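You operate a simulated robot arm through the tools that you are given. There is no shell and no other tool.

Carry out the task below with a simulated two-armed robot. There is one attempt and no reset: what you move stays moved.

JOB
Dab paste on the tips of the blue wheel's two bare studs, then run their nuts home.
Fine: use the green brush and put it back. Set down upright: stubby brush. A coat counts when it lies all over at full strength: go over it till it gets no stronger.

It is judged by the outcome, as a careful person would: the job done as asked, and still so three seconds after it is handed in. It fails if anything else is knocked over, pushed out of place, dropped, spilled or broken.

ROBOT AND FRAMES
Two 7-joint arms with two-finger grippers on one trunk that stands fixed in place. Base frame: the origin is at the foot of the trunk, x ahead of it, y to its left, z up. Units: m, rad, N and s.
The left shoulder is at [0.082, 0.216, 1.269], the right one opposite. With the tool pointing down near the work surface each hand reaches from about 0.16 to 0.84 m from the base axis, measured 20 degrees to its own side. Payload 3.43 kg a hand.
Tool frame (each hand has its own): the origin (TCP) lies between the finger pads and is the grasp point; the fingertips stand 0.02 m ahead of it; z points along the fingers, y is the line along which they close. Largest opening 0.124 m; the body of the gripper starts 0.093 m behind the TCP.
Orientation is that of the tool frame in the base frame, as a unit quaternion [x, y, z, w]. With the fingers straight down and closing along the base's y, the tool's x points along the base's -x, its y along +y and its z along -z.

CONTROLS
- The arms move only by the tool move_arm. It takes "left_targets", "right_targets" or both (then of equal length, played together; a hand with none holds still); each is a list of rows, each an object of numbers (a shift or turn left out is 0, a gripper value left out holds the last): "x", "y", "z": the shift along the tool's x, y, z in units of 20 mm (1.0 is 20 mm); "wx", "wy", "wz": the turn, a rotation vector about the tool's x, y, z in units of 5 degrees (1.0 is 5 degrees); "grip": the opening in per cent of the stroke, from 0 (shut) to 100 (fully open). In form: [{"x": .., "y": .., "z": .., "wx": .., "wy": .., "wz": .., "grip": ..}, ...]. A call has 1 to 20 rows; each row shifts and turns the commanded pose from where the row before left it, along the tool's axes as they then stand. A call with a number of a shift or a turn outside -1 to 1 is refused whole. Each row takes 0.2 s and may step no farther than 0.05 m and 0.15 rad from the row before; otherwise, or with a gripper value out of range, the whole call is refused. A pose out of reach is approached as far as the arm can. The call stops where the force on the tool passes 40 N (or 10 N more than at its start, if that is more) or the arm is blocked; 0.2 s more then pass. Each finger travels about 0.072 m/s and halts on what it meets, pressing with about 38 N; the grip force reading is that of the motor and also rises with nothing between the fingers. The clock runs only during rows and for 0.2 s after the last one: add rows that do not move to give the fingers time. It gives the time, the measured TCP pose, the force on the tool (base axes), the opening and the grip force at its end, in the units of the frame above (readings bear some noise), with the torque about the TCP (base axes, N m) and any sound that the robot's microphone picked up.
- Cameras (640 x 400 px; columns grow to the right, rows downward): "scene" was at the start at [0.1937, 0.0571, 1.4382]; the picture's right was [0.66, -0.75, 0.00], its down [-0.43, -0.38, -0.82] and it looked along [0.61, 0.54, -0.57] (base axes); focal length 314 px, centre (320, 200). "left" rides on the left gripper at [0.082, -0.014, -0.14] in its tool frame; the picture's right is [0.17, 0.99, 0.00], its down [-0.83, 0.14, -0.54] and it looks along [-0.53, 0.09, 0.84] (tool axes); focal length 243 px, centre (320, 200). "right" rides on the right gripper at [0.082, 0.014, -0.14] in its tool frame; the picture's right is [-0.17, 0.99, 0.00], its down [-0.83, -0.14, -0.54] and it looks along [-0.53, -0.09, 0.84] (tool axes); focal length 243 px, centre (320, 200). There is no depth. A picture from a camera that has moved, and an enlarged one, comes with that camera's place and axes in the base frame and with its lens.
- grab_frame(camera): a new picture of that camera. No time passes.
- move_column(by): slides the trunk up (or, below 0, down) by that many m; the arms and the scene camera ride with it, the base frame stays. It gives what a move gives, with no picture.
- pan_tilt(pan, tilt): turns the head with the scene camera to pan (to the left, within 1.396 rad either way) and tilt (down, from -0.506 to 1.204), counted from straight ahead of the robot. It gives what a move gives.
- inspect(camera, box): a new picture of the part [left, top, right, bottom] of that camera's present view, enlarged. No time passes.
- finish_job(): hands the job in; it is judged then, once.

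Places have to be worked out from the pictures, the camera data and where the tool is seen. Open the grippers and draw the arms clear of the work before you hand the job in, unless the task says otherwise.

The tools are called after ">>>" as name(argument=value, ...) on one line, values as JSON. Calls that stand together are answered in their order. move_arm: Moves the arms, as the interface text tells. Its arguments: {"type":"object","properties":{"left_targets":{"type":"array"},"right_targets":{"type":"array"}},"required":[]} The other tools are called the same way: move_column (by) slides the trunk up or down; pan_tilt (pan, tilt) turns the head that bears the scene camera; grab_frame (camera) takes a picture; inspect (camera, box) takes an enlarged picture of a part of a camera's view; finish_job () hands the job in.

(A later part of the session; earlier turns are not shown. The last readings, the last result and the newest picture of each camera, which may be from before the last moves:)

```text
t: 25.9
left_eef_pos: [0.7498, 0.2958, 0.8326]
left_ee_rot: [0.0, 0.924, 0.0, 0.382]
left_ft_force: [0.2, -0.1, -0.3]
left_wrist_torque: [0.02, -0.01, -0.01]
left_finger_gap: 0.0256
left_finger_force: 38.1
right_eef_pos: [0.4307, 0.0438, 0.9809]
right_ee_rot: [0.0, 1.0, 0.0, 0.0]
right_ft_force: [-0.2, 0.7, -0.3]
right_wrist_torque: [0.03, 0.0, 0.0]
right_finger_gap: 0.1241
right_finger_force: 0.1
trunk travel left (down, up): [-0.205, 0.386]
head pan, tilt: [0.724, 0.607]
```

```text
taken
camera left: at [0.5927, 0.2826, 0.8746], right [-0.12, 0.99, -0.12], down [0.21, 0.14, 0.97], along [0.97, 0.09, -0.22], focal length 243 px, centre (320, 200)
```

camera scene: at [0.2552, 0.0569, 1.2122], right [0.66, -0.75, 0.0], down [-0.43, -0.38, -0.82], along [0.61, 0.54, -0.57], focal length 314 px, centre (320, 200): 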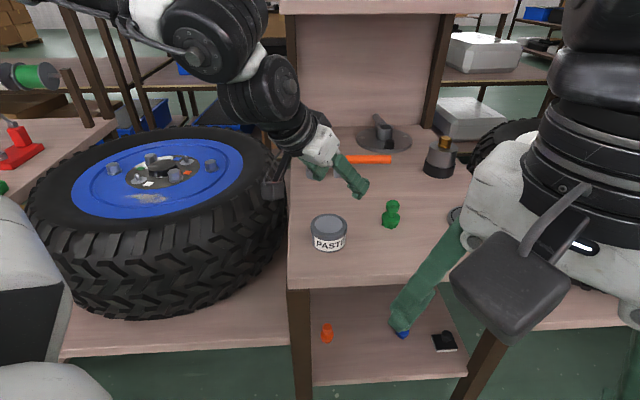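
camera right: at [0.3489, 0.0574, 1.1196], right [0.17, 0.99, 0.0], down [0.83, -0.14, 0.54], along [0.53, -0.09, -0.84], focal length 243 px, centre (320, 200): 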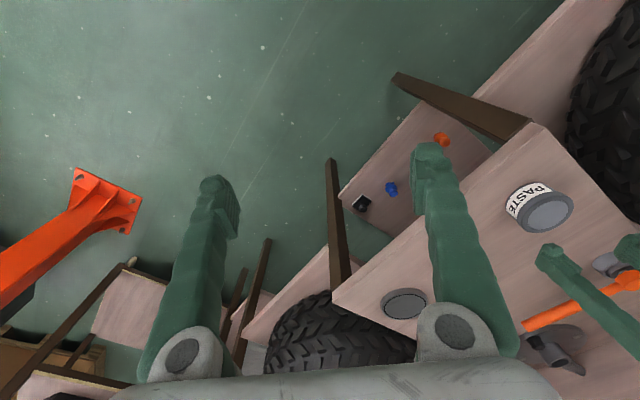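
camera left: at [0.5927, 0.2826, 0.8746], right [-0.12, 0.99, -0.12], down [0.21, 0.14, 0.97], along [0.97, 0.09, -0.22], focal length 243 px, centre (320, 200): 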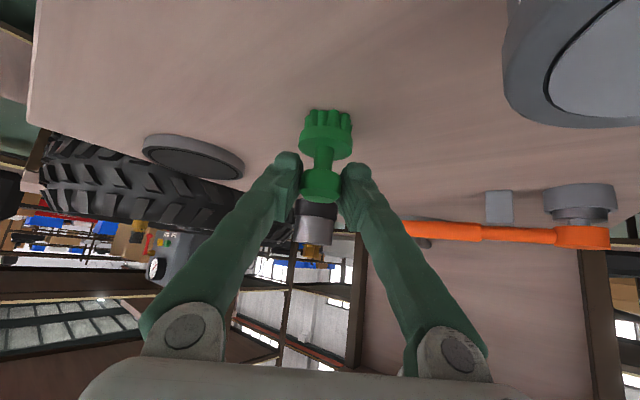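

Grip holds at 25.6 mm. Lifting 64 mm straight up.

>>> move_arm(left_targets=[{"x": -0.75, "z": -0.75}, {"x": -0.75, "z": -0.75}, {"x": -0.75, "z": -0.75}, {}])

>>> grab_frame(camera="left")

>>> inspect(camera="scene", box=[320, 140, 440, 240])

```text
t: 26.9
left_eef_pos: [0.75, 0.2959, 0.8957]
left_ee_rot: [0.001, 0.924, -0.001, 0.382]
left_ft_force: [-0.2, -0.5, -0.5]
left_wrist_torque: [0.01, 0.0, -0.01]
left_finger_gap: 0.0001
left_finger_force: 34.0
right_eef_pos: [0.431, 0.0432, 0.9795]
right_ee_rot: [0.0, 1.0, 0.0, 0.0]
right_ft_force: [0.4, -0.8, 0.0]
right_wrist_torque: [0.05, -0.03, 0.0]
right_finger_gap: 0.1241
right_finger_force: 0.1
trunk travel left (down, up): [-0.205, 0.386]
head pan, tilt: [0.724, 0.607]
```

```text
taken
camera left: at [0.5931, 0.2828, 0.9381], right [-0.12, 0.99, -0.12], down [0.21, 0.14, 0.97], along [0.97, 0.09, -0.22], focal length 243 px, centre (320, 200)
```

left: 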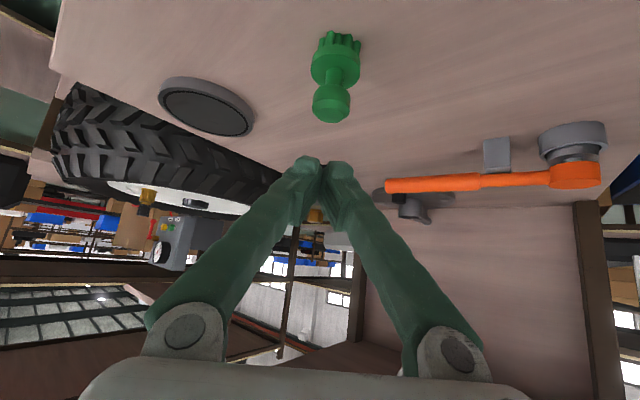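

```text
4.00 times, centred on (380, 190) of scene
camera zoom: at [0.2554, 0.0572, 1.2121], right [0.66, -0.75, 0.0], down [-0.43, -0.38, -0.82], along [0.61, 0.54, -0.57], focal length 1257 px, centre (80, 240)
```

zoom: 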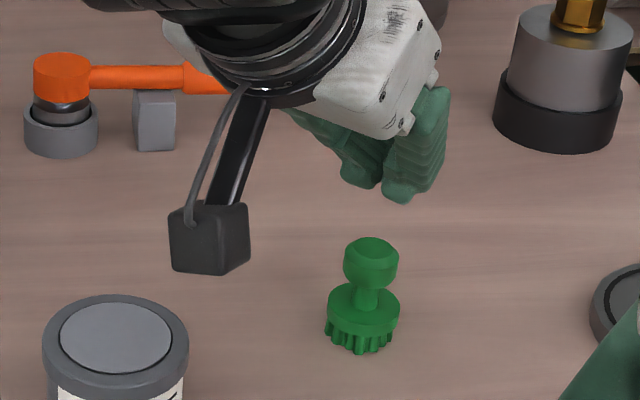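

The fingers slipped off the knob's bevelled top; the brush is still upright in place. I'll inspect it to set a lower grasp.

>>> inspect(camera="left", box=[290, 20, 380, 130])

>>> inspect(camera="scene", box=[350, 190, 400, 234])

```text
3.64 times, centred on (335, 75) of left
camera zoom: at [0.5931, 0.2828, 0.9381], right [-0.12, 0.99, -0.12], down [0.21, 0.14, 0.97], along [0.97, 0.09, -0.22], focal length 882 px, centre (266, 654)
```

zoom: 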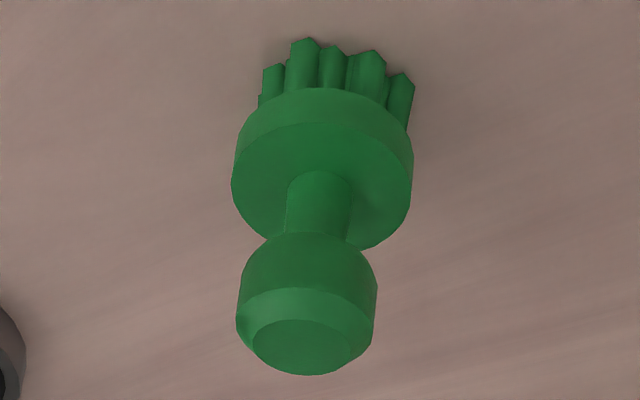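

```text
9.09 times, centred on (375, 212) of scene
camera zoom: at [0.2554, 0.0572, 1.2121], right [0.66, -0.75, 0.0], down [-0.43, -0.38, -0.82], along [0.61, 0.54, -0.57], focal length 2856 px, centre (-180, 91)
```

zoom: 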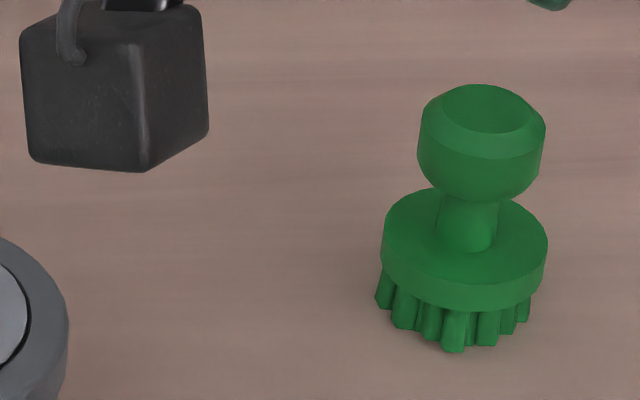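

Best estimate for the knob: axis (0.753,0.2965), cylindrical band z≈0.822–0.833. I'll reopen, go ~4 mm lower and 4 mm farther forward than before, and look closely before lifting.

>>> move_arm(left_targets=[{"grip": 55}, {}, {}, {"x": 0.554, "z": 0.625}, {"x": 0.554, "z": 0.625}, {"x": 0.554, "z": 0.625}, {"x": 0.554, "z": 0.625}, {}, {"grip": 0}, {}, {}, {}])

>>> inspect(camera="left", box=[260, 90, 380, 220])

>>> inspect(camera="scene", box=[350, 170, 420, 230])

```text
t: 29.5
left_eef_pos: [0.7537, 0.2956, 0.8313]
left_ee_rot: [0.0, 0.924, 0.0, 0.382]
left_ft_force: [-0.5, -1.0, 0.6]
left_wrist_torque: [0.01, -0.01, 0.01]
left_finger_gap: 0.0254
left_finger_force: 38.4
right_eef_pos: [0.4302, 0.0425, 0.98]
right_ee_rot: [-0.001, 1.0, 0.0, -0.001]
right_ft_force: [0.9, 1.2, -0.5]
right_wrist_torque: [-0.04, 0.0, 0.0]
right_finger_gap: 0.124
right_finger_force: 0.1
trunk travel left (down, up): [-0.205, 0.386]
head pan, tilt: [0.724, 0.607]
```

```text
3.08 times, centred on (320, 155) of left
camera zoom: at [0.5966, 0.2832, 0.8732], right [-0.12, 0.99, -0.12], down [0.21, 0.14, 0.97], along [0.97, 0.09, -0.22], focal length 746 px, centre (320, 338)
```

zoom: 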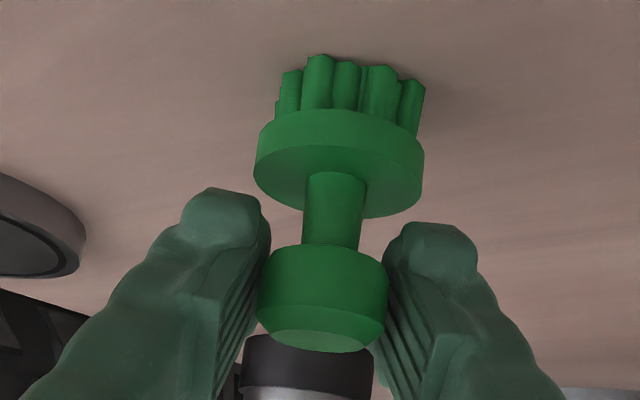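

```text
6.67 times, centred on (385, 200) of scene
camera zoom: at [0.2551, 0.0571, 1.2122], right [0.66, -0.75, 0.0], down [-0.43, -0.38, -0.82], along [0.61, 0.54, -0.57], focal length 2094 px, centre (-113, 200)
```

zoom: 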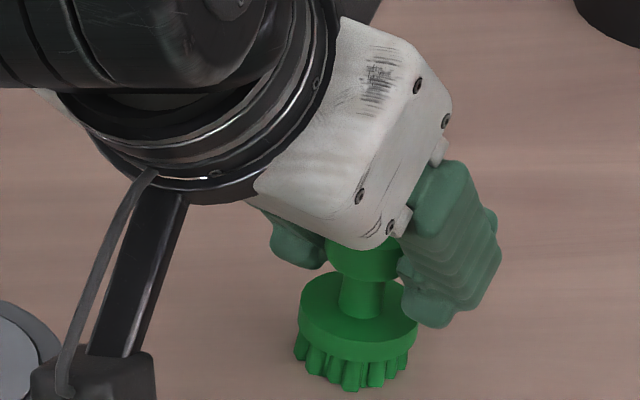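

The knob's cylindrical band looks properly between the pads. I'll lift only 6 mm slowly and check the gap.

>>> move_arm(left_targets=[{"x": -0.05, "z": -0.05}, {"x": -0.08, "z": -0.08}, {"x": -0.08, "z": -0.08}, {}])

>>> inspect(camera="left", box=[260, 90, 380, 220])

```text
t: 30.5
left_eef_pos: [0.7532, 0.2954, 0.8373]
left_ee_rot: [0.0, 0.924, 0.0, 0.382]
left_ft_force: [-0.4, -0.1, -0.5]
left_wrist_torque: [-0.04, -0.02, 0.01]
left_finger_gap: 0.0251
left_finger_force: 37.7
right_eef_pos: [0.4314, 0.0442, 0.9804]
right_ee_rot: [0.0, 1.0, 0.0, -0.001]
right_ft_force: [0.2, 0.6, 0.7]
right_wrist_torque: [0.0, 0.02, 0.0]
right_finger_gap: 0.1242
right_finger_force: 0.2
trunk travel left (down, up): [-0.205, 0.386]
head pan, tilt: [0.724, 0.607]
```

```text
3.08 times, centred on (320, 155) of left
camera zoom: at [0.5965, 0.2826, 0.8788], right [-0.12, 0.99, -0.12], down [0.21, 0.14, 0.97], along [0.97, 0.09, -0.22], focal length 746 px, centre (320, 338)
```

zoom: 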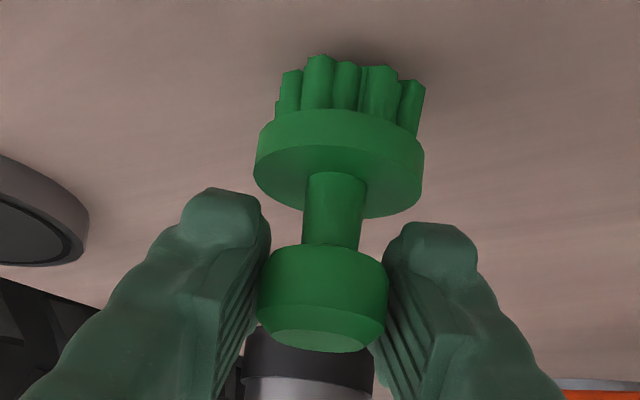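

The brush is held now (view unchanged relative to fingers). Continue lifting gently to z≈0.90.

>>> move_arm(left_targets=[{"x": -0.2, "z": -0.2}, {"x": -0.32, "z": -0.32}, {"x": -0.32, "z": -0.32}, {"x": -0.32, "z": -0.32}, {"x": -0.32, "z": -0.32}, {"x": -0.32, "z": -0.32}, {"x": -0.32, "z": -0.32}, {"x": -0.15, "z": -0.15}, {}])

>>> grab_frame(camera="left")

>>> grab_frame(camera="scene")

```text
t: 32.5
left_eef_pos: [0.7533, 0.2959, 0.9007]
left_ee_rot: [0.0, 0.924, 0.0, 0.382]
left_ft_force: [-0.4, -0.7, -1.2]
left_wrist_torque: [0.0, -0.02, -0.01]
left_finger_gap: 0.025
left_finger_force: 38.1
right_eef_pos: [0.4315, 0.0435, 0.9798]
right_ee_rot: [-0.001, 1.0, 0.0, 0.0]
right_ft_force: [-0.1, -0.5, -0.2]
right_wrist_torque: [-0.01, 0.0, 0.01]
right_finger_gap: 0.1238
right_finger_force: 0.1
trunk travel left (down, up): [-0.205, 0.386]
head pan, tilt: [0.724, 0.607]
```

```text
taken
camera left: at [0.5971, 0.2825, 0.9426], right [-0.12, 0.99, -0.12], down [0.21, 0.14, 0.97], along [0.97, 0.09, -0.22], focal length 243 px, centre (320, 200)
```

left: 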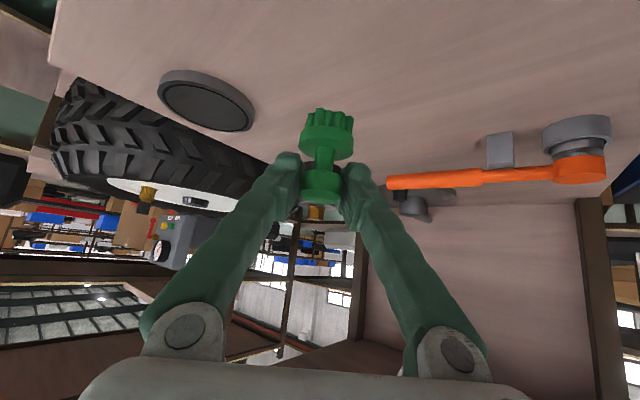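

```text
taken
camera scene: at [0.2551, 0.0571, 1.2122], right [0.66, -0.75, 0.0], down [-0.43, -0.38, -0.82], along [0.61, 0.54, -0.57], focal length 314 px, centre (320, 200)
```

scene: 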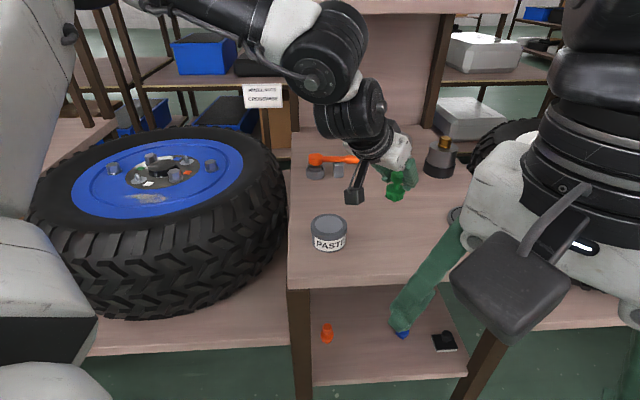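

Brush lifted and upright. Moving level over the paste can at (0.625,0.3605).

>>> move_arm(left_targets=[{"x": 0.3, "y": 0.2, "z": -0.3}, {"x": 0.566, "y": 0.404, "z": -0.566}, {"x": 0.566, "y": 0.404, "z": -0.566}, {"x": 0.566, "y": 0.404, "z": -0.566}, {"x": 0.566, "y": 0.404, "z": -0.566}, {"x": 0.566, "y": 0.404, "z": -0.566}, {"x": 0.566, "y": 0.404, "z": -0.566}, {"x": 0.566, "y": 0.404, "z": -0.566}, {"x": 0.27, "y": 0.204, "z": -0.27}, {}])

>>> grab_frame(camera="left")

>>> inspect(camera="scene", box=[280, 170, 380, 260])

>>> inspect(camera="right", box=[440, 130, 640, 290])

```text
t: 34.7
left_eef_pos: [0.6243, 0.3609, 0.9018]
left_ee_rot: [0.001, 0.924, -0.001, 0.382]
left_ft_force: [0.7, -0.6, -0.3]
left_wrist_torque: [0.02, -0.03, 0.02]
left_finger_gap: 0.0252
left_finger_force: 38.1
right_eef_pos: [0.4315, 0.0427, 0.9807]
right_ee_rot: [0.0, 1.0, 0.0, 0.0]
right_ft_force: [0.2, -0.2, -0.3]
right_wrist_torque: [0.03, -0.01, 0.01]
right_finger_gap: 0.1243
right_finger_force: 0.1
trunk travel left (down, up): [-0.205, 0.386]
head pan, tilt: [0.724, 0.607]
```

```text
taken
camera left: at [0.4674, 0.3471, 0.9425], right [-0.12, 0.99, -0.12], down [0.21, 0.14, 0.97], along [0.97, 0.09, -0.22], focal length 243 px, centre (320, 200)
```

left: 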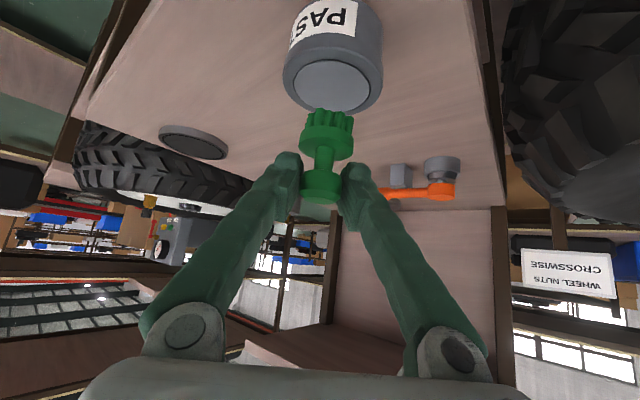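

```text
4.44 times, centred on (330, 215) of scene
camera zoom: at [0.2551, 0.057, 1.2122], right [0.66, -0.75, 0.0], down [-0.43, -0.38, -0.82], along [0.61, 0.54, -0.57], focal length 1396 px, centre (276, 133)
```

zoom: 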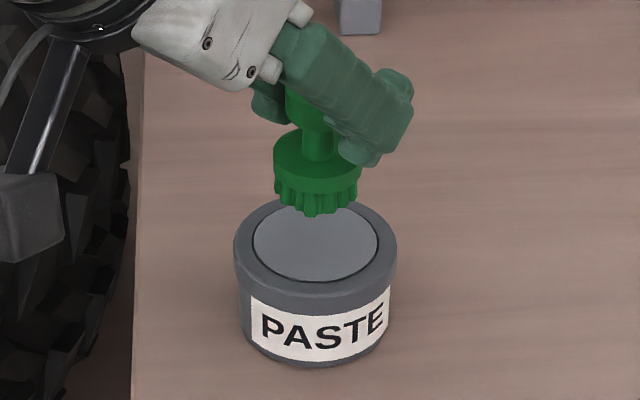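

```text
2.50 times, centred on (540, 210) of right
camera zoom: at [0.3496, 0.0576, 1.1192], right [0.17, 0.99, 0.0], down [0.83, -0.14, 0.54], along [0.53, -0.09, -0.84], focal length 606 px, centre (-230, 175)
```

zoom: 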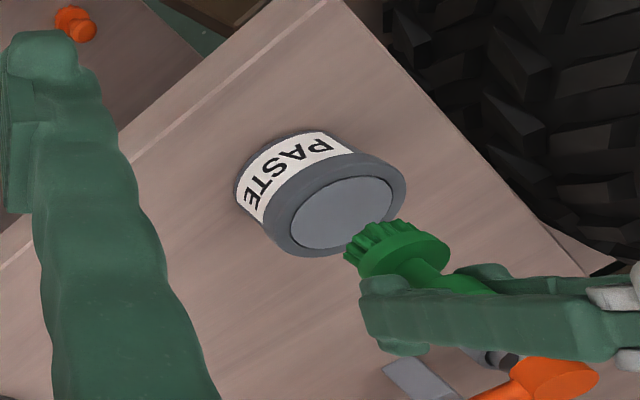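

The brush is centred over the opening. Lowering 22 mm and looking.

>>> move_arm(left_targets=[{"x": 0.26, "z": 0.26}, {"x": 0.26, "z": 0.26}, {"x": 0.26, "z": 0.26}, {}])

>>> inspect(camera="left", box=[250, 20, 410, 150])

>>> inspect(camera="scene", box=[290, 180, 370, 260])

```text
t: 35.7
left_eef_pos: [0.6238, 0.3618, 0.8795]
left_ee_rot: [0.0, 0.924, 0.0, 0.382]
left_ft_force: [-0.4, 0.3, -0.6]
left_wrist_torque: [0.01, 0.01, -0.01]
left_finger_gap: 0.0251
left_finger_force: 38.4
right_eef_pos: [0.4318, 0.0435, 0.9802]
right_ee_rot: [0.001, 1.0, 0.0, -0.001]
right_ft_force: [-0.2, -0.3, 0.0]
right_wrist_torque: [0.0, 0.02, 0.0]
right_finger_gap: 0.1239
right_finger_force: 0.0
trunk travel left (down, up): [-0.205, 0.386]
head pan, tilt: [0.724, 0.607]
```

```text
3.08 times, centred on (330, 85) of left
camera zoom: at [0.4675, 0.3476, 0.9208], right [-0.12, 0.99, -0.12], down [0.21, 0.14, 0.97], along [0.97, 0.09, -0.22], focal length 746 px, centre (289, 554)
```

zoom: 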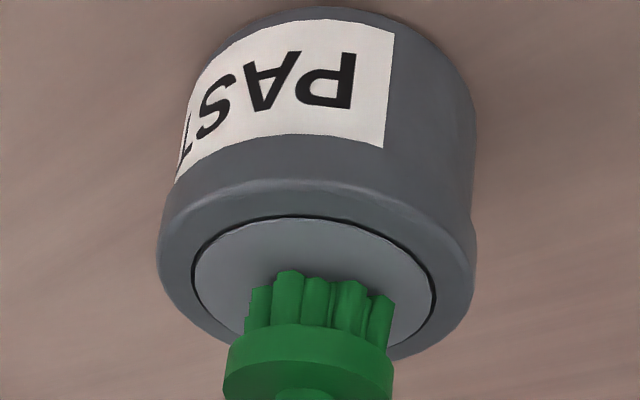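

```text
5.00 times, centred on (330, 220) of scene
camera zoom: at [0.255, 0.057, 1.2122], right [0.66, -0.75, 0.0], down [-0.43, -0.38, -0.82], along [0.61, 0.54, -0.57], focal length 1571 px, centre (270, 100)
```

zoom: 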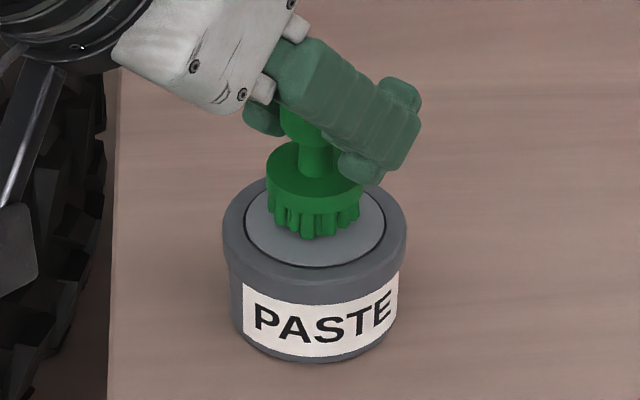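

The bristles are about 8–10 mm above the paste. Lowering 10 mm in small steps while watching force.

>>> move_arm(left_targets=[{"x": 0.12, "z": 0.12}, {"x": 0.12, "z": 0.12}, {"x": 0.12, "z": 0.12}, {}])

>>> inspect(camera="left", box=[250, 20, 410, 150])

>>> inspect(camera="scene", box=[290, 180, 370, 260])

```text
t: 36.7
left_eef_pos: [0.6264, 0.3606, 0.8741]
left_ee_rot: [0.0, 0.922, 0.0, 0.388]
left_ft_force: [2.7, 7.3, 38.0]
left_wrist_torque: [0.15, -0.19, -0.03]
left_finger_gap: 0.0254
left_finger_force: 37.7
right_eef_pos: [0.4293, 0.0433, 0.9816]
right_ee_rot: [0.0, 1.0, -0.001, 0.002]
right_ft_force: [0.1, -0.2, -0.2]
right_wrist_torque: [0.03, 0.03, 0.01]
right_finger_gap: 0.1242
right_finger_force: 0.1
trunk travel left (down, up): [-0.205, 0.386]
head pan, tilt: [0.724, 0.607]
```

```text
3.08 times, centred on (330, 85) of left
camera zoom: at [0.4687, 0.3465, 0.9135], right [-0.12, 0.99, -0.12], down [0.19, 0.14, 0.97], along [0.97, 0.09, -0.21], focal length 746 px, centre (289, 554)
```

zoom: 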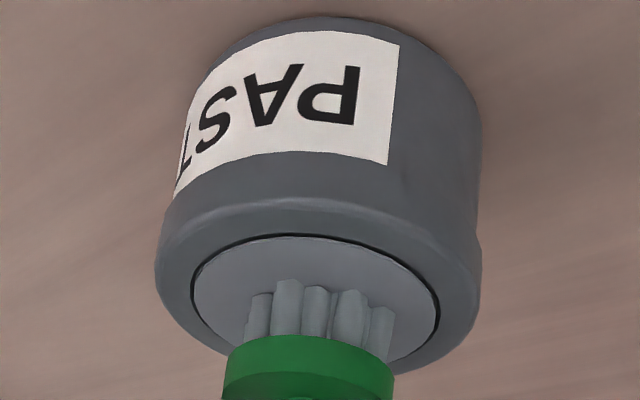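

```text
5.00 times, centred on (330, 220) of scene
camera zoom: at [0.2521, 0.0561, 1.2131], right [0.66, -0.75, 0.0], down [-0.42, -0.38, -0.82], along [0.62, 0.55, -0.57], focal length 1571 px, centre (270, 100)
```

zoom: 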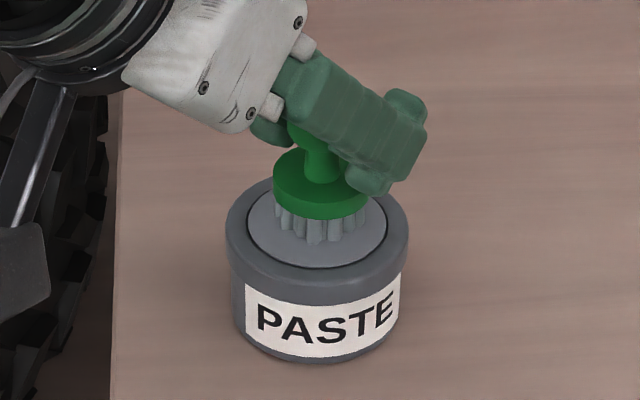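

Force rose to 38 N and the bristles turned grey: they're loaded with paste. Lifting gently back up 30 mm.

>>> move_arm(left_targets=[{"x": -0.1, "z": -0.1}, {"x": -0.2, "z": -0.2}, {"x": -0.3, "z": -0.3}, {"x": -0.3, "z": -0.3}, {"x": -0.3, "z": -0.3}, {"x": -0.3, "z": -0.3}, {"x": -0.1, "z": -0.1}, {}])

>>> grab_frame(camera="left")

>>> inspect(camera="scene", box=[280, 170, 380, 260])

```text
t: 38.5
left_eef_pos: [0.6258, 0.3604, 0.9143]
left_ee_rot: [0.0, 0.924, 0.0, 0.382]
left_ft_force: [0.1, 0.2, -1.0]
left_wrist_torque: [-0.02, 0.01, 0.05]
left_finger_gap: 0.0252
left_finger_force: 37.7
right_eef_pos: [0.431, 0.0428, 0.98]
right_ee_rot: [0.0, 1.0, 0.0, 0.0]
right_ft_force: [-0.9, 1.3, 0.0]
right_wrist_torque: [-0.02, 0.0, -0.05]
right_finger_gap: 0.1239
right_finger_force: 0.0
trunk travel left (down, up): [-0.205, 0.386]
head pan, tilt: [0.724, 0.607]
```

```text
taken
camera left: at [0.4685, 0.3468, 0.9555], right [-0.12, 0.99, -0.12], down [0.21, 0.14, 0.97], along [0.97, 0.09, -0.22], focal length 243 px, centre (320, 200)
```

left: 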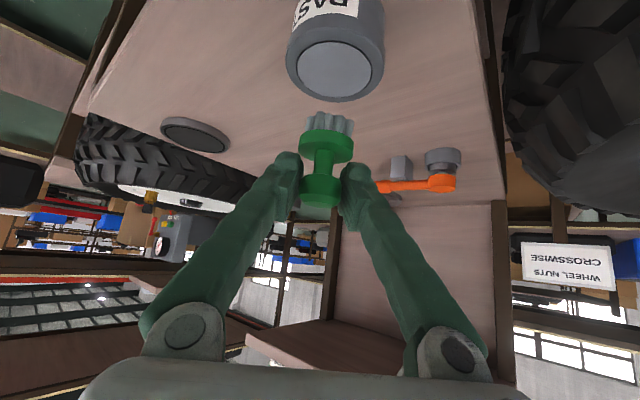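

```text
4.44 times, centred on (330, 215) of scene
camera zoom: at [0.2551, 0.0571, 1.2122], right [0.66, -0.75, 0.0], down [-0.43, -0.38, -0.82], along [0.61, 0.54, -0.57], focal length 1396 px, centre (276, 133)
```

zoom: 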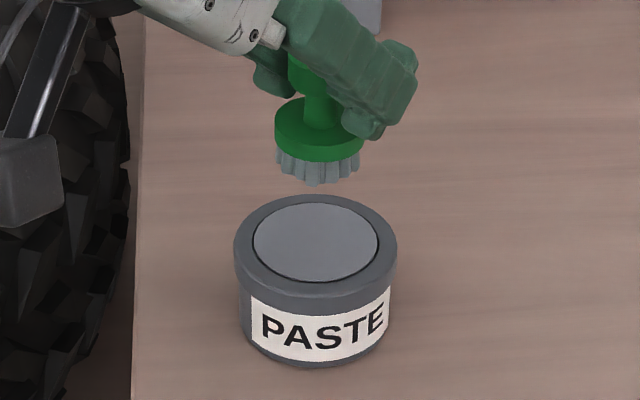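

Paste loaded; the brush slid ~3 mm up in the grip but is secure. Triangulated: white-mark stud tip ≈(0.451,0.803,0.838), blue-mark stud tip ≈(0.567,0.789,0.845), loose nuts ≈(0.425,0.864) and (0.591,0.708). I raise to z≈0.95 and yaw the tilted hand 55° toward the wheel.

>>> move_arm(left_targets=[{"x": -0.32, "z": -0.32}, {"x": -0.32, "z": -0.32}, {"x": -0.32, "z": -0.32}, {"x": -0.32, "z": -0.32}, {"wx": -0.707, "wz": -0.707}, {"wx": -0.707, "wz": -0.707}, {"wx": -0.707, "wz": -0.707}, {"wx": -0.707, "wz": -0.707}, {"wx": -0.707, "wz": -0.707}, {"wx": -0.707, "wz": -0.707}, {"wx": -0.707, "wz": -0.707}, {"wx": -0.707, "wz": -0.707}, {"wx": -0.707, "wz": -0.707}, {"wx": -0.707, "wz": -0.707}, {"wx": -0.707, "wz": -0.707}, {}])

>>> grab_frame(camera="left")

>>> grab_frame(camera="scene")

```text
t: 41.9
left_eef_pos: [0.6256, 0.363, 0.9504]
left_ee_rot: [-0.039, 0.923, 0.016, 0.382]
left_ft_force: [0.2, -0.1, -0.7]
left_wrist_torque: [0.0, 0.03, -0.01]
left_finger_gap: 0.025
left_finger_force: 38.4
left hand out of reach, approached as far as the arm can: row 6, 7, 8, 9, 10, 11, 12, 13, 14, 15
right_eef_pos: [0.4314, 0.0433, 0.98]
right_ee_rot: [0.0, 1.0, -0.001, 0.001]
right_ft_force: [-0.1, 1.0, 0.0]
right_wrist_torque: [0.0, -0.02, -0.02]
right_finger_gap: 0.1237
right_finger_force: 0.0
trunk travel left (down, up): [-0.205, 0.386]
head pan, tilt: [0.724, 0.607]
```

```text
taken
camera left: at [0.4706, 0.3342, 0.9919], right [-0.2, 0.97, -0.12], down [0.19, 0.16, 0.97], along [0.96, 0.17, -0.22], focal length 243 px, centre (320, 200)
```

left: 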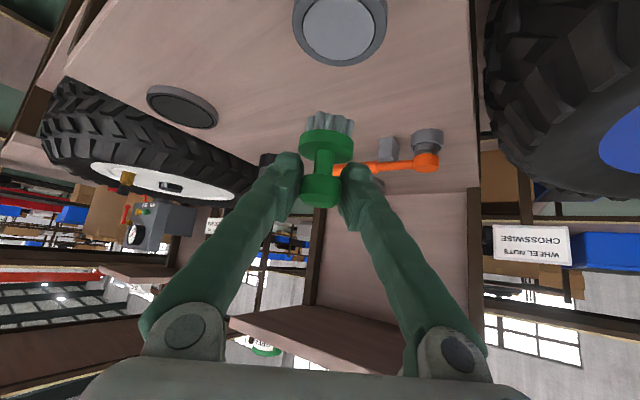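

```text
taken
camera scene: at [0.2551, 0.0571, 1.2122], right [0.66, -0.75, 0.0], down [-0.43, -0.38, -0.82], along [0.61, 0.54, -0.57], focal length 314 px, centre (320, 200)
```

scene: 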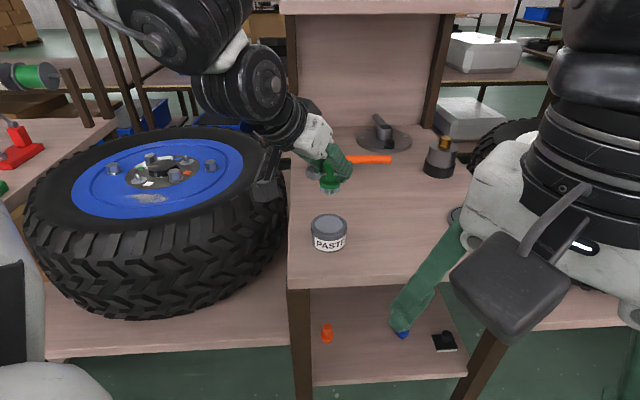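

The arm refuses to yaw here (elbow limit). I'll translate toward the wheel first at this height, and yaw there.

>>> move_arm(left_targets=[{"x": 0.12, "y": 0.5, "z": -0.12}, {"x": 0.235, "y": 0.977, "z": -0.235}, {"x": 0.235, "y": 0.977, "z": -0.235}, {"x": 0.235, "y": 0.977, "z": -0.235}, {"x": 0.235, "y": 0.977, "z": -0.235}, {"x": 0.235, "y": 0.977, "z": -0.235}, {"x": 0.235, "y": 0.977, "z": -0.235}, {"x": 0.235, "y": 0.977, "z": -0.235}, {"x": 0.235, "y": 0.977, "z": -0.235}, {"x": 0.12, "y": 0.5, "z": -0.12}, {}])

>>> grab_frame(camera="left")

>>> grab_frame(camera="scene")

```text
t: 44.3
left_eef_pos: [0.5513, 0.5326, 0.948]
left_ee_rot: [-0.04, 0.923, 0.017, 0.382]
left_ft_force: [0.0, 0.6, -1.3]
left_wrist_torque: [-0.02, -0.03, -0.01]
left_finger_gap: 0.0251
left_finger_force: 37.9
right_eef_pos: [0.4339, 0.0426, 0.9801]
right_ee_rot: [0.0, 1.0, -0.001, -0.001]
right_ft_force: [-0.3, 0.6, 0.1]
right_wrist_torque: [0.0, 0.02, 0.0]
right_finger_gap: 0.1236
right_finger_force: 0.0
trunk travel left (down, up): [-0.205, 0.386]
head pan, tilt: [0.724, 0.607]
```

```text
taken
camera left: at [0.397, 0.5051, 0.9896], right [-0.2, 0.97, -0.12], down [0.2, 0.16, 0.97], along [0.96, 0.17, -0.22], focal length 243 px, centre (320, 200)
```

left: 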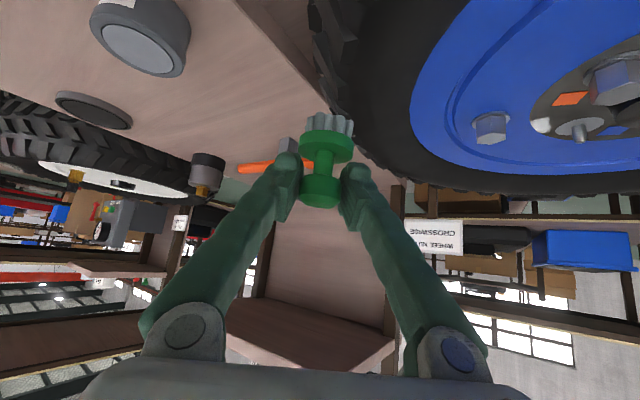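

```text
taken
camera scene: at [0.2565, 0.0581, 1.2118], right [0.66, -0.75, 0.0], down [-0.43, -0.38, -0.82], along [0.61, 0.54, -0.57], focal length 314 px, centre (320, 200)
```

scene: 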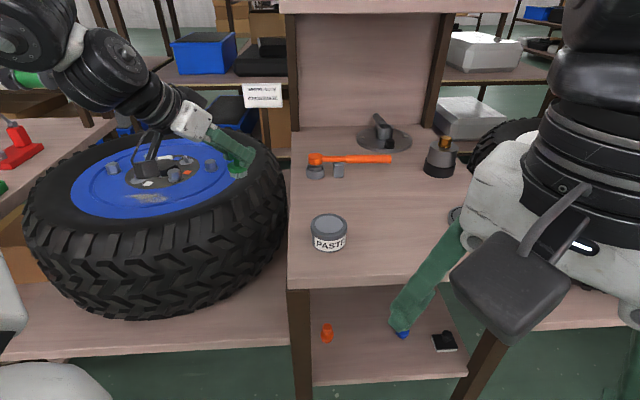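

Now over the tyre's right edge. Trying the yaw (CCW) again here.

>>> move_arm(left_targets=[{"wx": -0.707, "wz": -0.707}, {"wx": -0.707, "wz": -0.707}, {"wx": -0.707, "wz": -0.707}, {"wx": -0.707, "wz": -0.707}, {"wx": -0.707, "wz": -0.707}, {"wx": -0.707, "wz": -0.707}, {}])

```text
t: 45.9
left_eef_pos: [0.5499, 0.5327, 0.9502]
left_ee_rot: [-0.2, 0.903, 0.083, 0.372]
left_ft_force: [-0.3, 0.1, 0.2]
left_wrist_torque: [0.01, 0.01, 0.01]
left_finger_gap: 0.0249
left_finger_force: 38.0
left hand out of reach, approached as far as the arm can: row 5, 6
right_eef_pos: [0.432, 0.0439, 0.9799]
right_ee_rot: [0.0, 1.0, 0.001, 0.001]
right_ft_force: [0.2, 0.9, -0.7]
right_wrist_torque: [-0.01, 0.0, 0.0]
right_finger_gap: 0.1241
right_finger_force: 0.0
trunk travel left (down, up): [-0.205, 0.386]
head pan, tilt: [0.724, 0.607]
```

Yaw is now 25°. Move on toward (0.47,0.72) and yaw further.

>>> move_arm(left_targets=[{"y": 0.5}, {"x": -0.025, "y": 0.98, "z": 0.025}, {"x": -0.025, "y": 0.98, "z": 0.025}, {"x": -0.025, "y": 0.98, "z": 0.025}, {"x": -0.025, "y": 0.98, "z": 0.025}, {"x": -0.025, "y": 0.98, "z": 0.025}, {"x": -0.025, "y": 0.98, "z": 0.025}, {"x": -0.025, "y": 0.98, "z": 0.025}, {"x": -0.025, "y": 0.98, "z": 0.025}, {"x": -0.025, "y": 0.98, "z": 0.025}, {"y": 0.5}, {"wx": -0.707, "wz": -0.707}, {"wx": -0.707, "wz": -0.707}, {"wx": -0.707, "wz": -0.707}, {"wx": -0.707, "wz": -0.707}, {"wx": -0.707, "wz": -0.707}, {}])

>>> grab_frame(camera="left")

>>> grab_frame(camera="scene")

```text
t: 49.5
left_eef_pos: [0.4736, 0.7124, 0.9507]
left_ee_rot: [-0.389, 0.838, 0.161, 0.347]
left_ft_force: [-0.3, -0.4, -1.1]
left_wrist_torque: [-0.02, -0.01, 0.0]
left_finger_gap: 0.0251
left_finger_force: 37.8
right_eef_pos: [0.4326, 0.044, 0.9799]
right_ee_rot: [0.001, 1.0, 0.0, 0.001]
right_ft_force: [0.6, -0.4, 0.0]
right_wrist_torque: [0.03, -0.04, 0.02]
right_finger_gap: 0.124
right_finger_force: 0.2
trunk travel left (down, up): [-0.205, 0.386]
head pan, tilt: [0.724, 0.607]
```

```text
taken
camera left: at [0.3832, 0.583, 0.9919], right [-0.83, 0.55, -0.12], down [0.03, 0.25, 0.97], along [0.56, 0.8, -0.22], focal length 243 px, centre (320, 200)
```

left: 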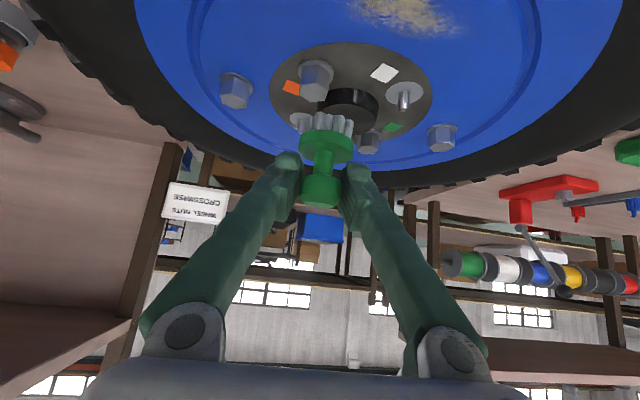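

```text
taken
camera scene: at [0.2548, 0.0572, 1.2123], right [0.66, -0.75, 0.0], down [-0.43, -0.38, -0.82], along [0.62, 0.54, -0.57], focal length 314 px, centre (320, 200)
```

scene: 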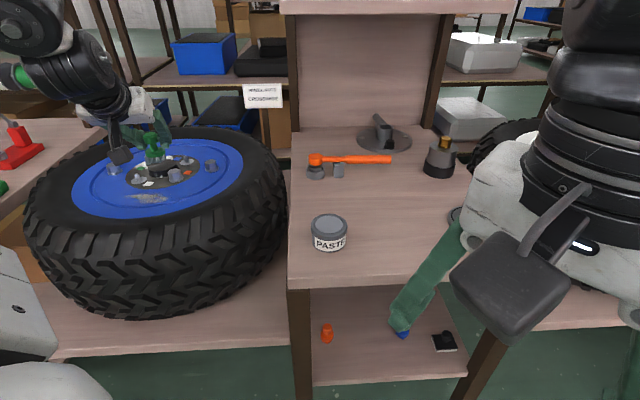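

Excellent view. Enlarging the hub to measure the studs.

>>> inspect(camera="left", box=[210, 30, 470, 170])

>>> inspect(camera="left", box=[360, 50, 470, 160])

>>> inspect(camera="scene", box=[90, 120, 230, 210])

```text
2.46 times, centred on (340, 100) of left
camera zoom: at [0.3832, 0.583, 0.9919], right [-0.83, 0.55, -0.12], down [0.03, 0.25, 0.97], along [0.56, 0.8, -0.22], focal length 597 px, centre (271, 446)
```

zoom: 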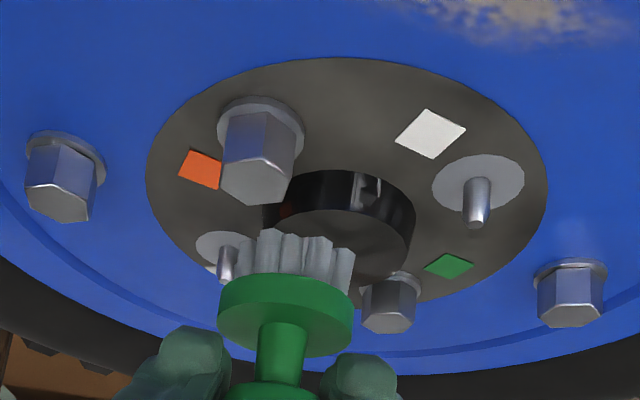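

```text
3.64 times, centred on (415, 105) of left
camera zoom: at [0.3832, 0.583, 0.9919], right [-0.83, 0.55, -0.12], down [0.03, 0.25, 0.97], along [0.56, 0.8, -0.22], focal length 882 px, centre (-26, 546)
```

zoom: 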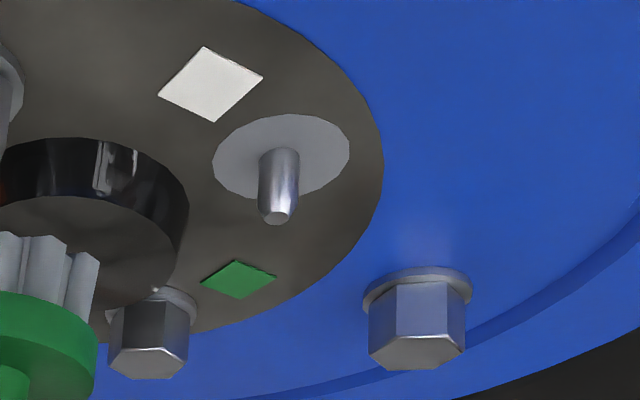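

```text
4.44 times, centred on (160, 165) of scene
camera zoom: at [0.2548, 0.0572, 1.2123], right [0.66, -0.75, 0.0], down [-0.43, -0.38, -0.82], along [0.62, 0.54, -0.57], focal length 1396 px, centre (1031, 356)
```

zoom: 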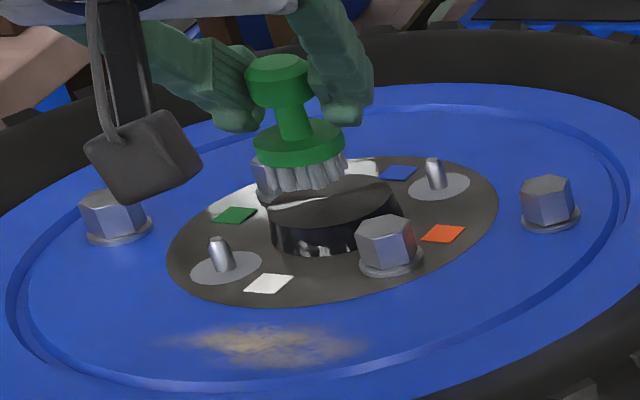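

Stud tip estimates vary by ~1 cm, so I'll servo visually: bring the brush above the white-mark stud estimate at (0.449,0.797) with the bristles ~25 mm above it, then compare both views.

>>> move_arm(left_targets=[{"x": -0.16, "y": 0.73, "z": 0.53}, {"x": -0.16, "y": 0.73, "z": 0.53}, {"x": -0.16, "y": 0.73, "z": 0.53}, {"x": -0.16, "y": 0.73, "z": 0.53}, {"x": -0.16, "y": 0.73, "z": 0.53}, {}])

>>> grab_frame(camera="left")

>>> inspect(camera="scene", box=[90, 120, 230, 210])

```text
t: 50.9
left_eef_pos: [0.4492, 0.7967, 0.924]
left_ee_rot: [-0.39, 0.838, 0.161, 0.346]
left_ft_force: [0.3, 0.1, 0.3]
left_wrist_torque: [0.01, -0.03, 0.01]
left_finger_gap: 0.0252
left_finger_force: 38.1
right_eef_pos: [0.4316, 0.0438, 0.9801]
right_ee_rot: [0.001, 1.0, 0.001, 0.0]
right_ft_force: [0.1, 0.7, -1.4]
right_wrist_torque: [-0.04, 0.01, -0.01]
right_finger_gap: 0.1236
right_finger_force: 0.1
trunk travel left (down, up): [-0.205, 0.386]
head pan, tilt: [0.724, 0.607]
```

```text
taken
camera left: at [0.3591, 0.6678, 0.9646], right [-0.83, 0.55, -0.12], down [0.03, 0.25, 0.97], along [0.56, 0.8, -0.22], focal length 243 px, centre (320, 200)
```

left: 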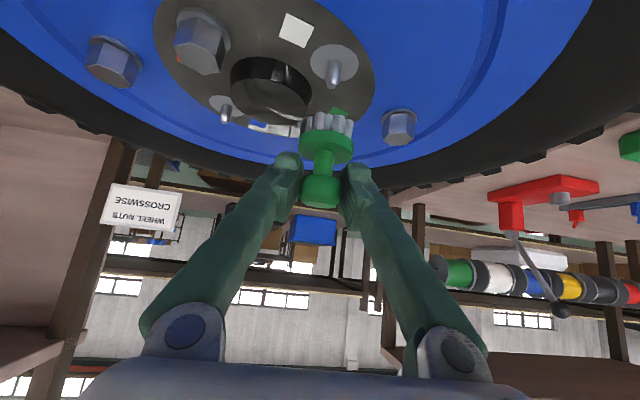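

```text
4.44 times, centred on (160, 165) of scene
camera zoom: at [0.2552, 0.057, 1.2122], right [0.66, -0.75, 0.0], down [-0.43, -0.38, -0.82], along [0.61, 0.54, -0.57], focal length 1396 px, centre (1031, 356)
```

zoom: 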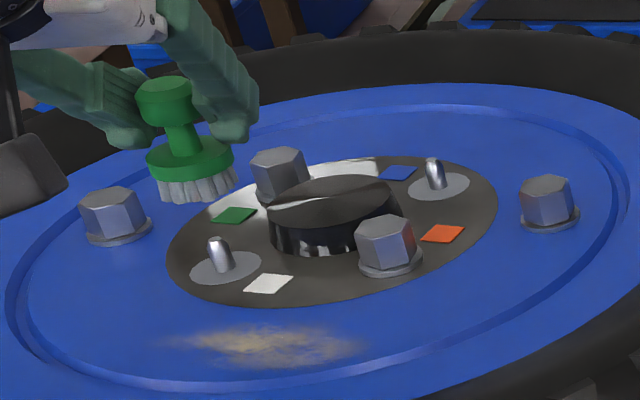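

Enlarging the stud in the wrist view for measurement.

>>> inspect(camera="left", box=[280, 30, 400, 150])

>>> inspect(camera="left", box=[180, 60, 300, 150])

>>> inspect(camera="scene", box=[100, 130, 170, 190])

```text
3.33 times, centred on (340, 90) of left
camera zoom: at [0.3591, 0.6678, 0.9646], right [-0.83, 0.55, -0.12], down [0.03, 0.25, 0.97], along [0.56, 0.8, -0.22], focal length 809 px, centre (253, 567)
```

zoom: 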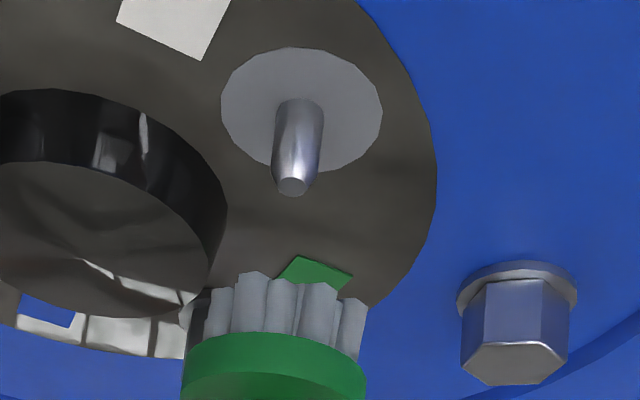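

```text
4.44 times, centred on (240, 105) of left
camera zoom: at [0.3591, 0.6678, 0.9646], right [-0.83, 0.55, -0.12], down [0.03, 0.25, 0.97], along [0.56, 0.8, -0.22], focal length 1078 px, centre (676, 622)
```

zoom: 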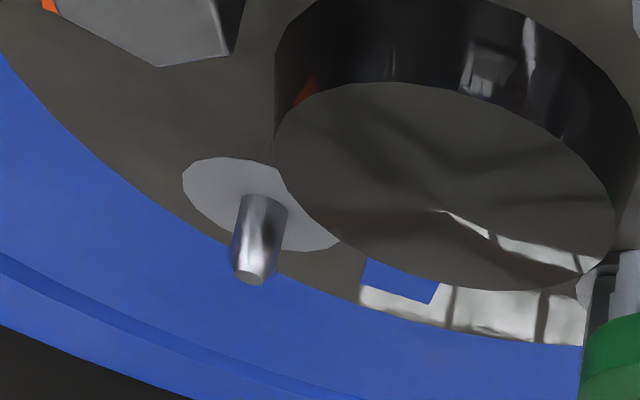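

```text
6.67 times, centred on (135, 160) of scene
camera zoom: at [0.2552, 0.057, 1.2122], right [0.66, -0.75, 0.0], down [-0.43, -0.38, -0.82], along [0.61, 0.54, -0.57], focal length 2094 px, centre (1553, 467)
```

zoom: 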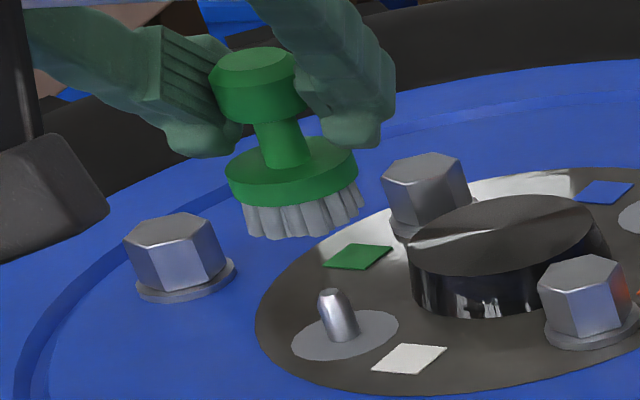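

Two wrist views plus scene agree: white-mark stud tip (0.4435,0.7845,0.852), blue-mark tip (0.567,0.7876,0.850). I shift the brush over the white-mark stud and lower ~15 mm, stopping short of contact.

>>> move_arm(left_targets=[{"x": 0.46, "y": -0.16, "z": -0.46}, {"x": 0.18, "z": 0.18}, {"x": 0.18, "z": 0.18}, {"x": 0.18, "z": 0.18}, {}])

>>> inspect(camera="left", box=[270, 50, 390, 170])

>>> inspect(camera="scene", box=[100, 130, 170, 190])

```text
t: 52.1
left_eef_pos: [0.4447, 0.7846, 0.9084]
left_ee_rot: [-0.389, 0.838, 0.161, 0.346]
left_ft_force: [0.0, 0.6, -0.4]
left_wrist_torque: [0.0, -0.04, 0.02]
left_finger_gap: 0.0251
left_finger_force: 38.0
right_eef_pos: [0.4318, 0.0435, 0.9803]
right_ee_rot: [0.0, 1.0, 0.0, 0.001]
right_ft_force: [0.5, -0.2, 0.3]
right_wrist_torque: [0.01, 0.01, -0.01]
right_finger_gap: 0.1237
right_finger_force: 0.0
trunk travel left (down, up): [-0.205, 0.386]
head pan, tilt: [0.724, 0.607]
```

```text
3.33 times, centred on (330, 110) of left
camera zoom: at [0.3538, 0.656, 0.9504], right [-0.83, 0.55, -0.12], down [0.03, 0.25, 0.97], along [0.56, 0.8, -0.22], focal length 809 px, centre (287, 500)
```

zoom: 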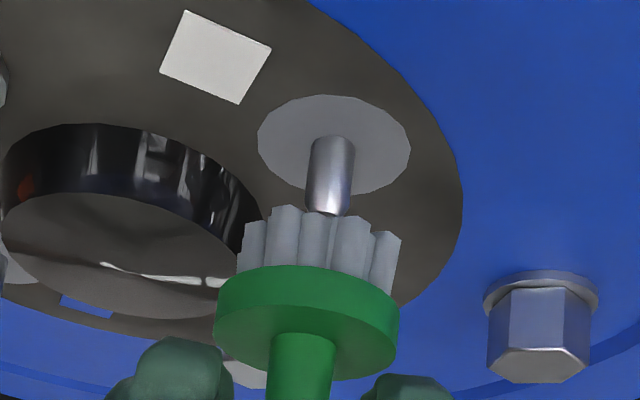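

```text
6.67 times, centred on (135, 160) of scene
camera zoom: at [0.2551, 0.057, 1.2122], right [0.66, -0.75, 0.0], down [-0.43, -0.38, -0.82], along [0.61, 0.54, -0.57], focal length 2094 px, centre (1553, 467)
```

zoom: 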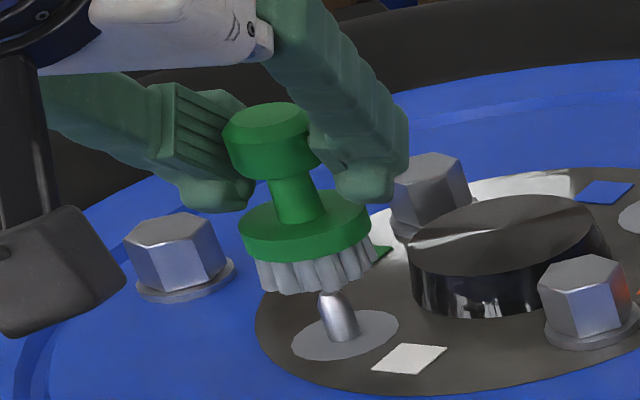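

The brush is centred over the stud within a few millimetres. Lowering in 2.5 mm steps, 7.5 mm.

>>> move_arm(left_targets=[{"x": 0.088, "z": 0.088}, {"x": 0.088, "z": 0.088}, {"x": 0.088, "z": 0.088}, {}])

>>> inspect(camera="left", box=[270, 50, 390, 170])

>>> inspect(camera="scene", box=[100, 130, 170, 190])

```text
t: 53.1
left_eef_pos: [0.444, 0.7837, 0.9002]
left_ee_rot: [-0.389, 0.838, 0.161, 0.347]
left_ft_force: [-0.9, -0.2, -0.2]
left_wrist_torque: [-0.01, -0.03, 0.02]
left_finger_gap: 0.0249
left_finger_force: 38.1
right_eef_pos: [0.4307, 0.0419, 0.9797]
right_ee_rot: [-0.001, 1.0, 0.0, 0.0]
right_ft_force: [0.4, 0.6, 0.2]
right_wrist_torque: [0.01, -0.02, -0.02]
right_finger_gap: 0.1239
right_finger_force: 0.0
trunk travel left (down, up): [-0.205, 0.386]
head pan, tilt: [0.724, 0.607]
```

```text
3.33 times, centred on (330, 110) of left
camera zoom: at [0.3527, 0.6551, 0.9425], right [-0.83, 0.55, -0.12], down [0.03, 0.25, 0.97], along [0.56, 0.8, -0.22], focal length 809 px, centre (287, 500)
```

zoom: 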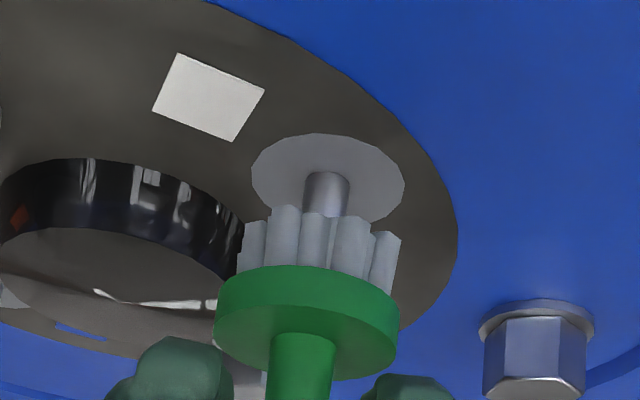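

```text
6.67 times, centred on (135, 160) of scene
camera zoom: at [0.2551, 0.0571, 1.2122], right [0.66, -0.75, 0.0], down [-0.43, -0.38, -0.82], along [0.61, 0.54, -0.57], focal length 2094 px, centre (1553, 467)
```

zoom: 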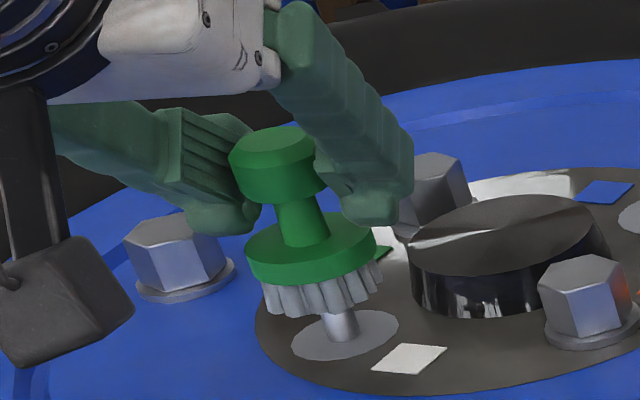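

No contact force yet. Lowering 2 mm steps further.

>>> move_arm(left_targets=[{"x": 0.07, "z": 0.07}, {"x": 0.07, "z": 0.07}, {}])

>>> inspect(camera="left", box=[270, 50, 390, 170])

>>> inspect(camera="scene", box=[100, 130, 170, 190])

```text
t: 53.9
left_eef_pos: [0.4426, 0.7839, 0.9007]
left_ee_rot: [-0.388, 0.837, 0.162, 0.35]
left_ft_force: [2.2, 1.9, 15.3]
left_wrist_torque: [0.12, -0.06, -0.01]
left_finger_gap: 0.0253
left_finger_force: 38.4
right_eef_pos: [0.4317, 0.0425, 0.9796]
right_ee_rot: [0.0, 1.0, -0.001, 0.001]
right_ft_force: [0.0, -1.2, 0.0]
right_wrist_torque: [0.02, 0.0, 0.02]
right_finger_gap: 0.1238
right_finger_force: 0.1
trunk travel left (down, up): [-0.205, 0.386]
head pan, tilt: [0.724, 0.607]
```

```text
3.33 times, centred on (330, 110) of left
camera zoom: at [0.3527, 0.6548, 0.941], right [-0.83, 0.55, -0.12], down [0.02, 0.24, 0.97], along [0.56, 0.8, -0.21], focal length 809 px, centre (287, 500)
```

zoom: 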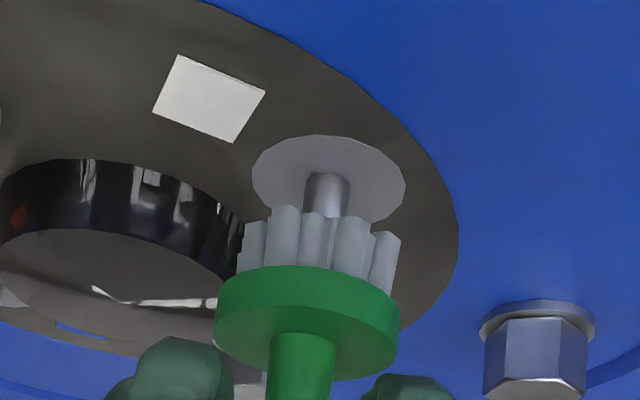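

```text
6.67 times, centred on (135, 160) of scene
camera zoom: at [0.2544, 0.0557, 1.2125], right [0.66, -0.75, 0.0], down [-0.43, -0.38, -0.82], along [0.62, 0.55, -0.57], focal length 2094 px, centre (1553, 467)
```

zoom: 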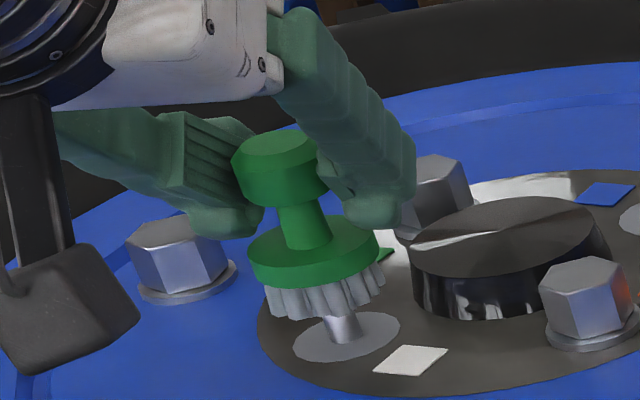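

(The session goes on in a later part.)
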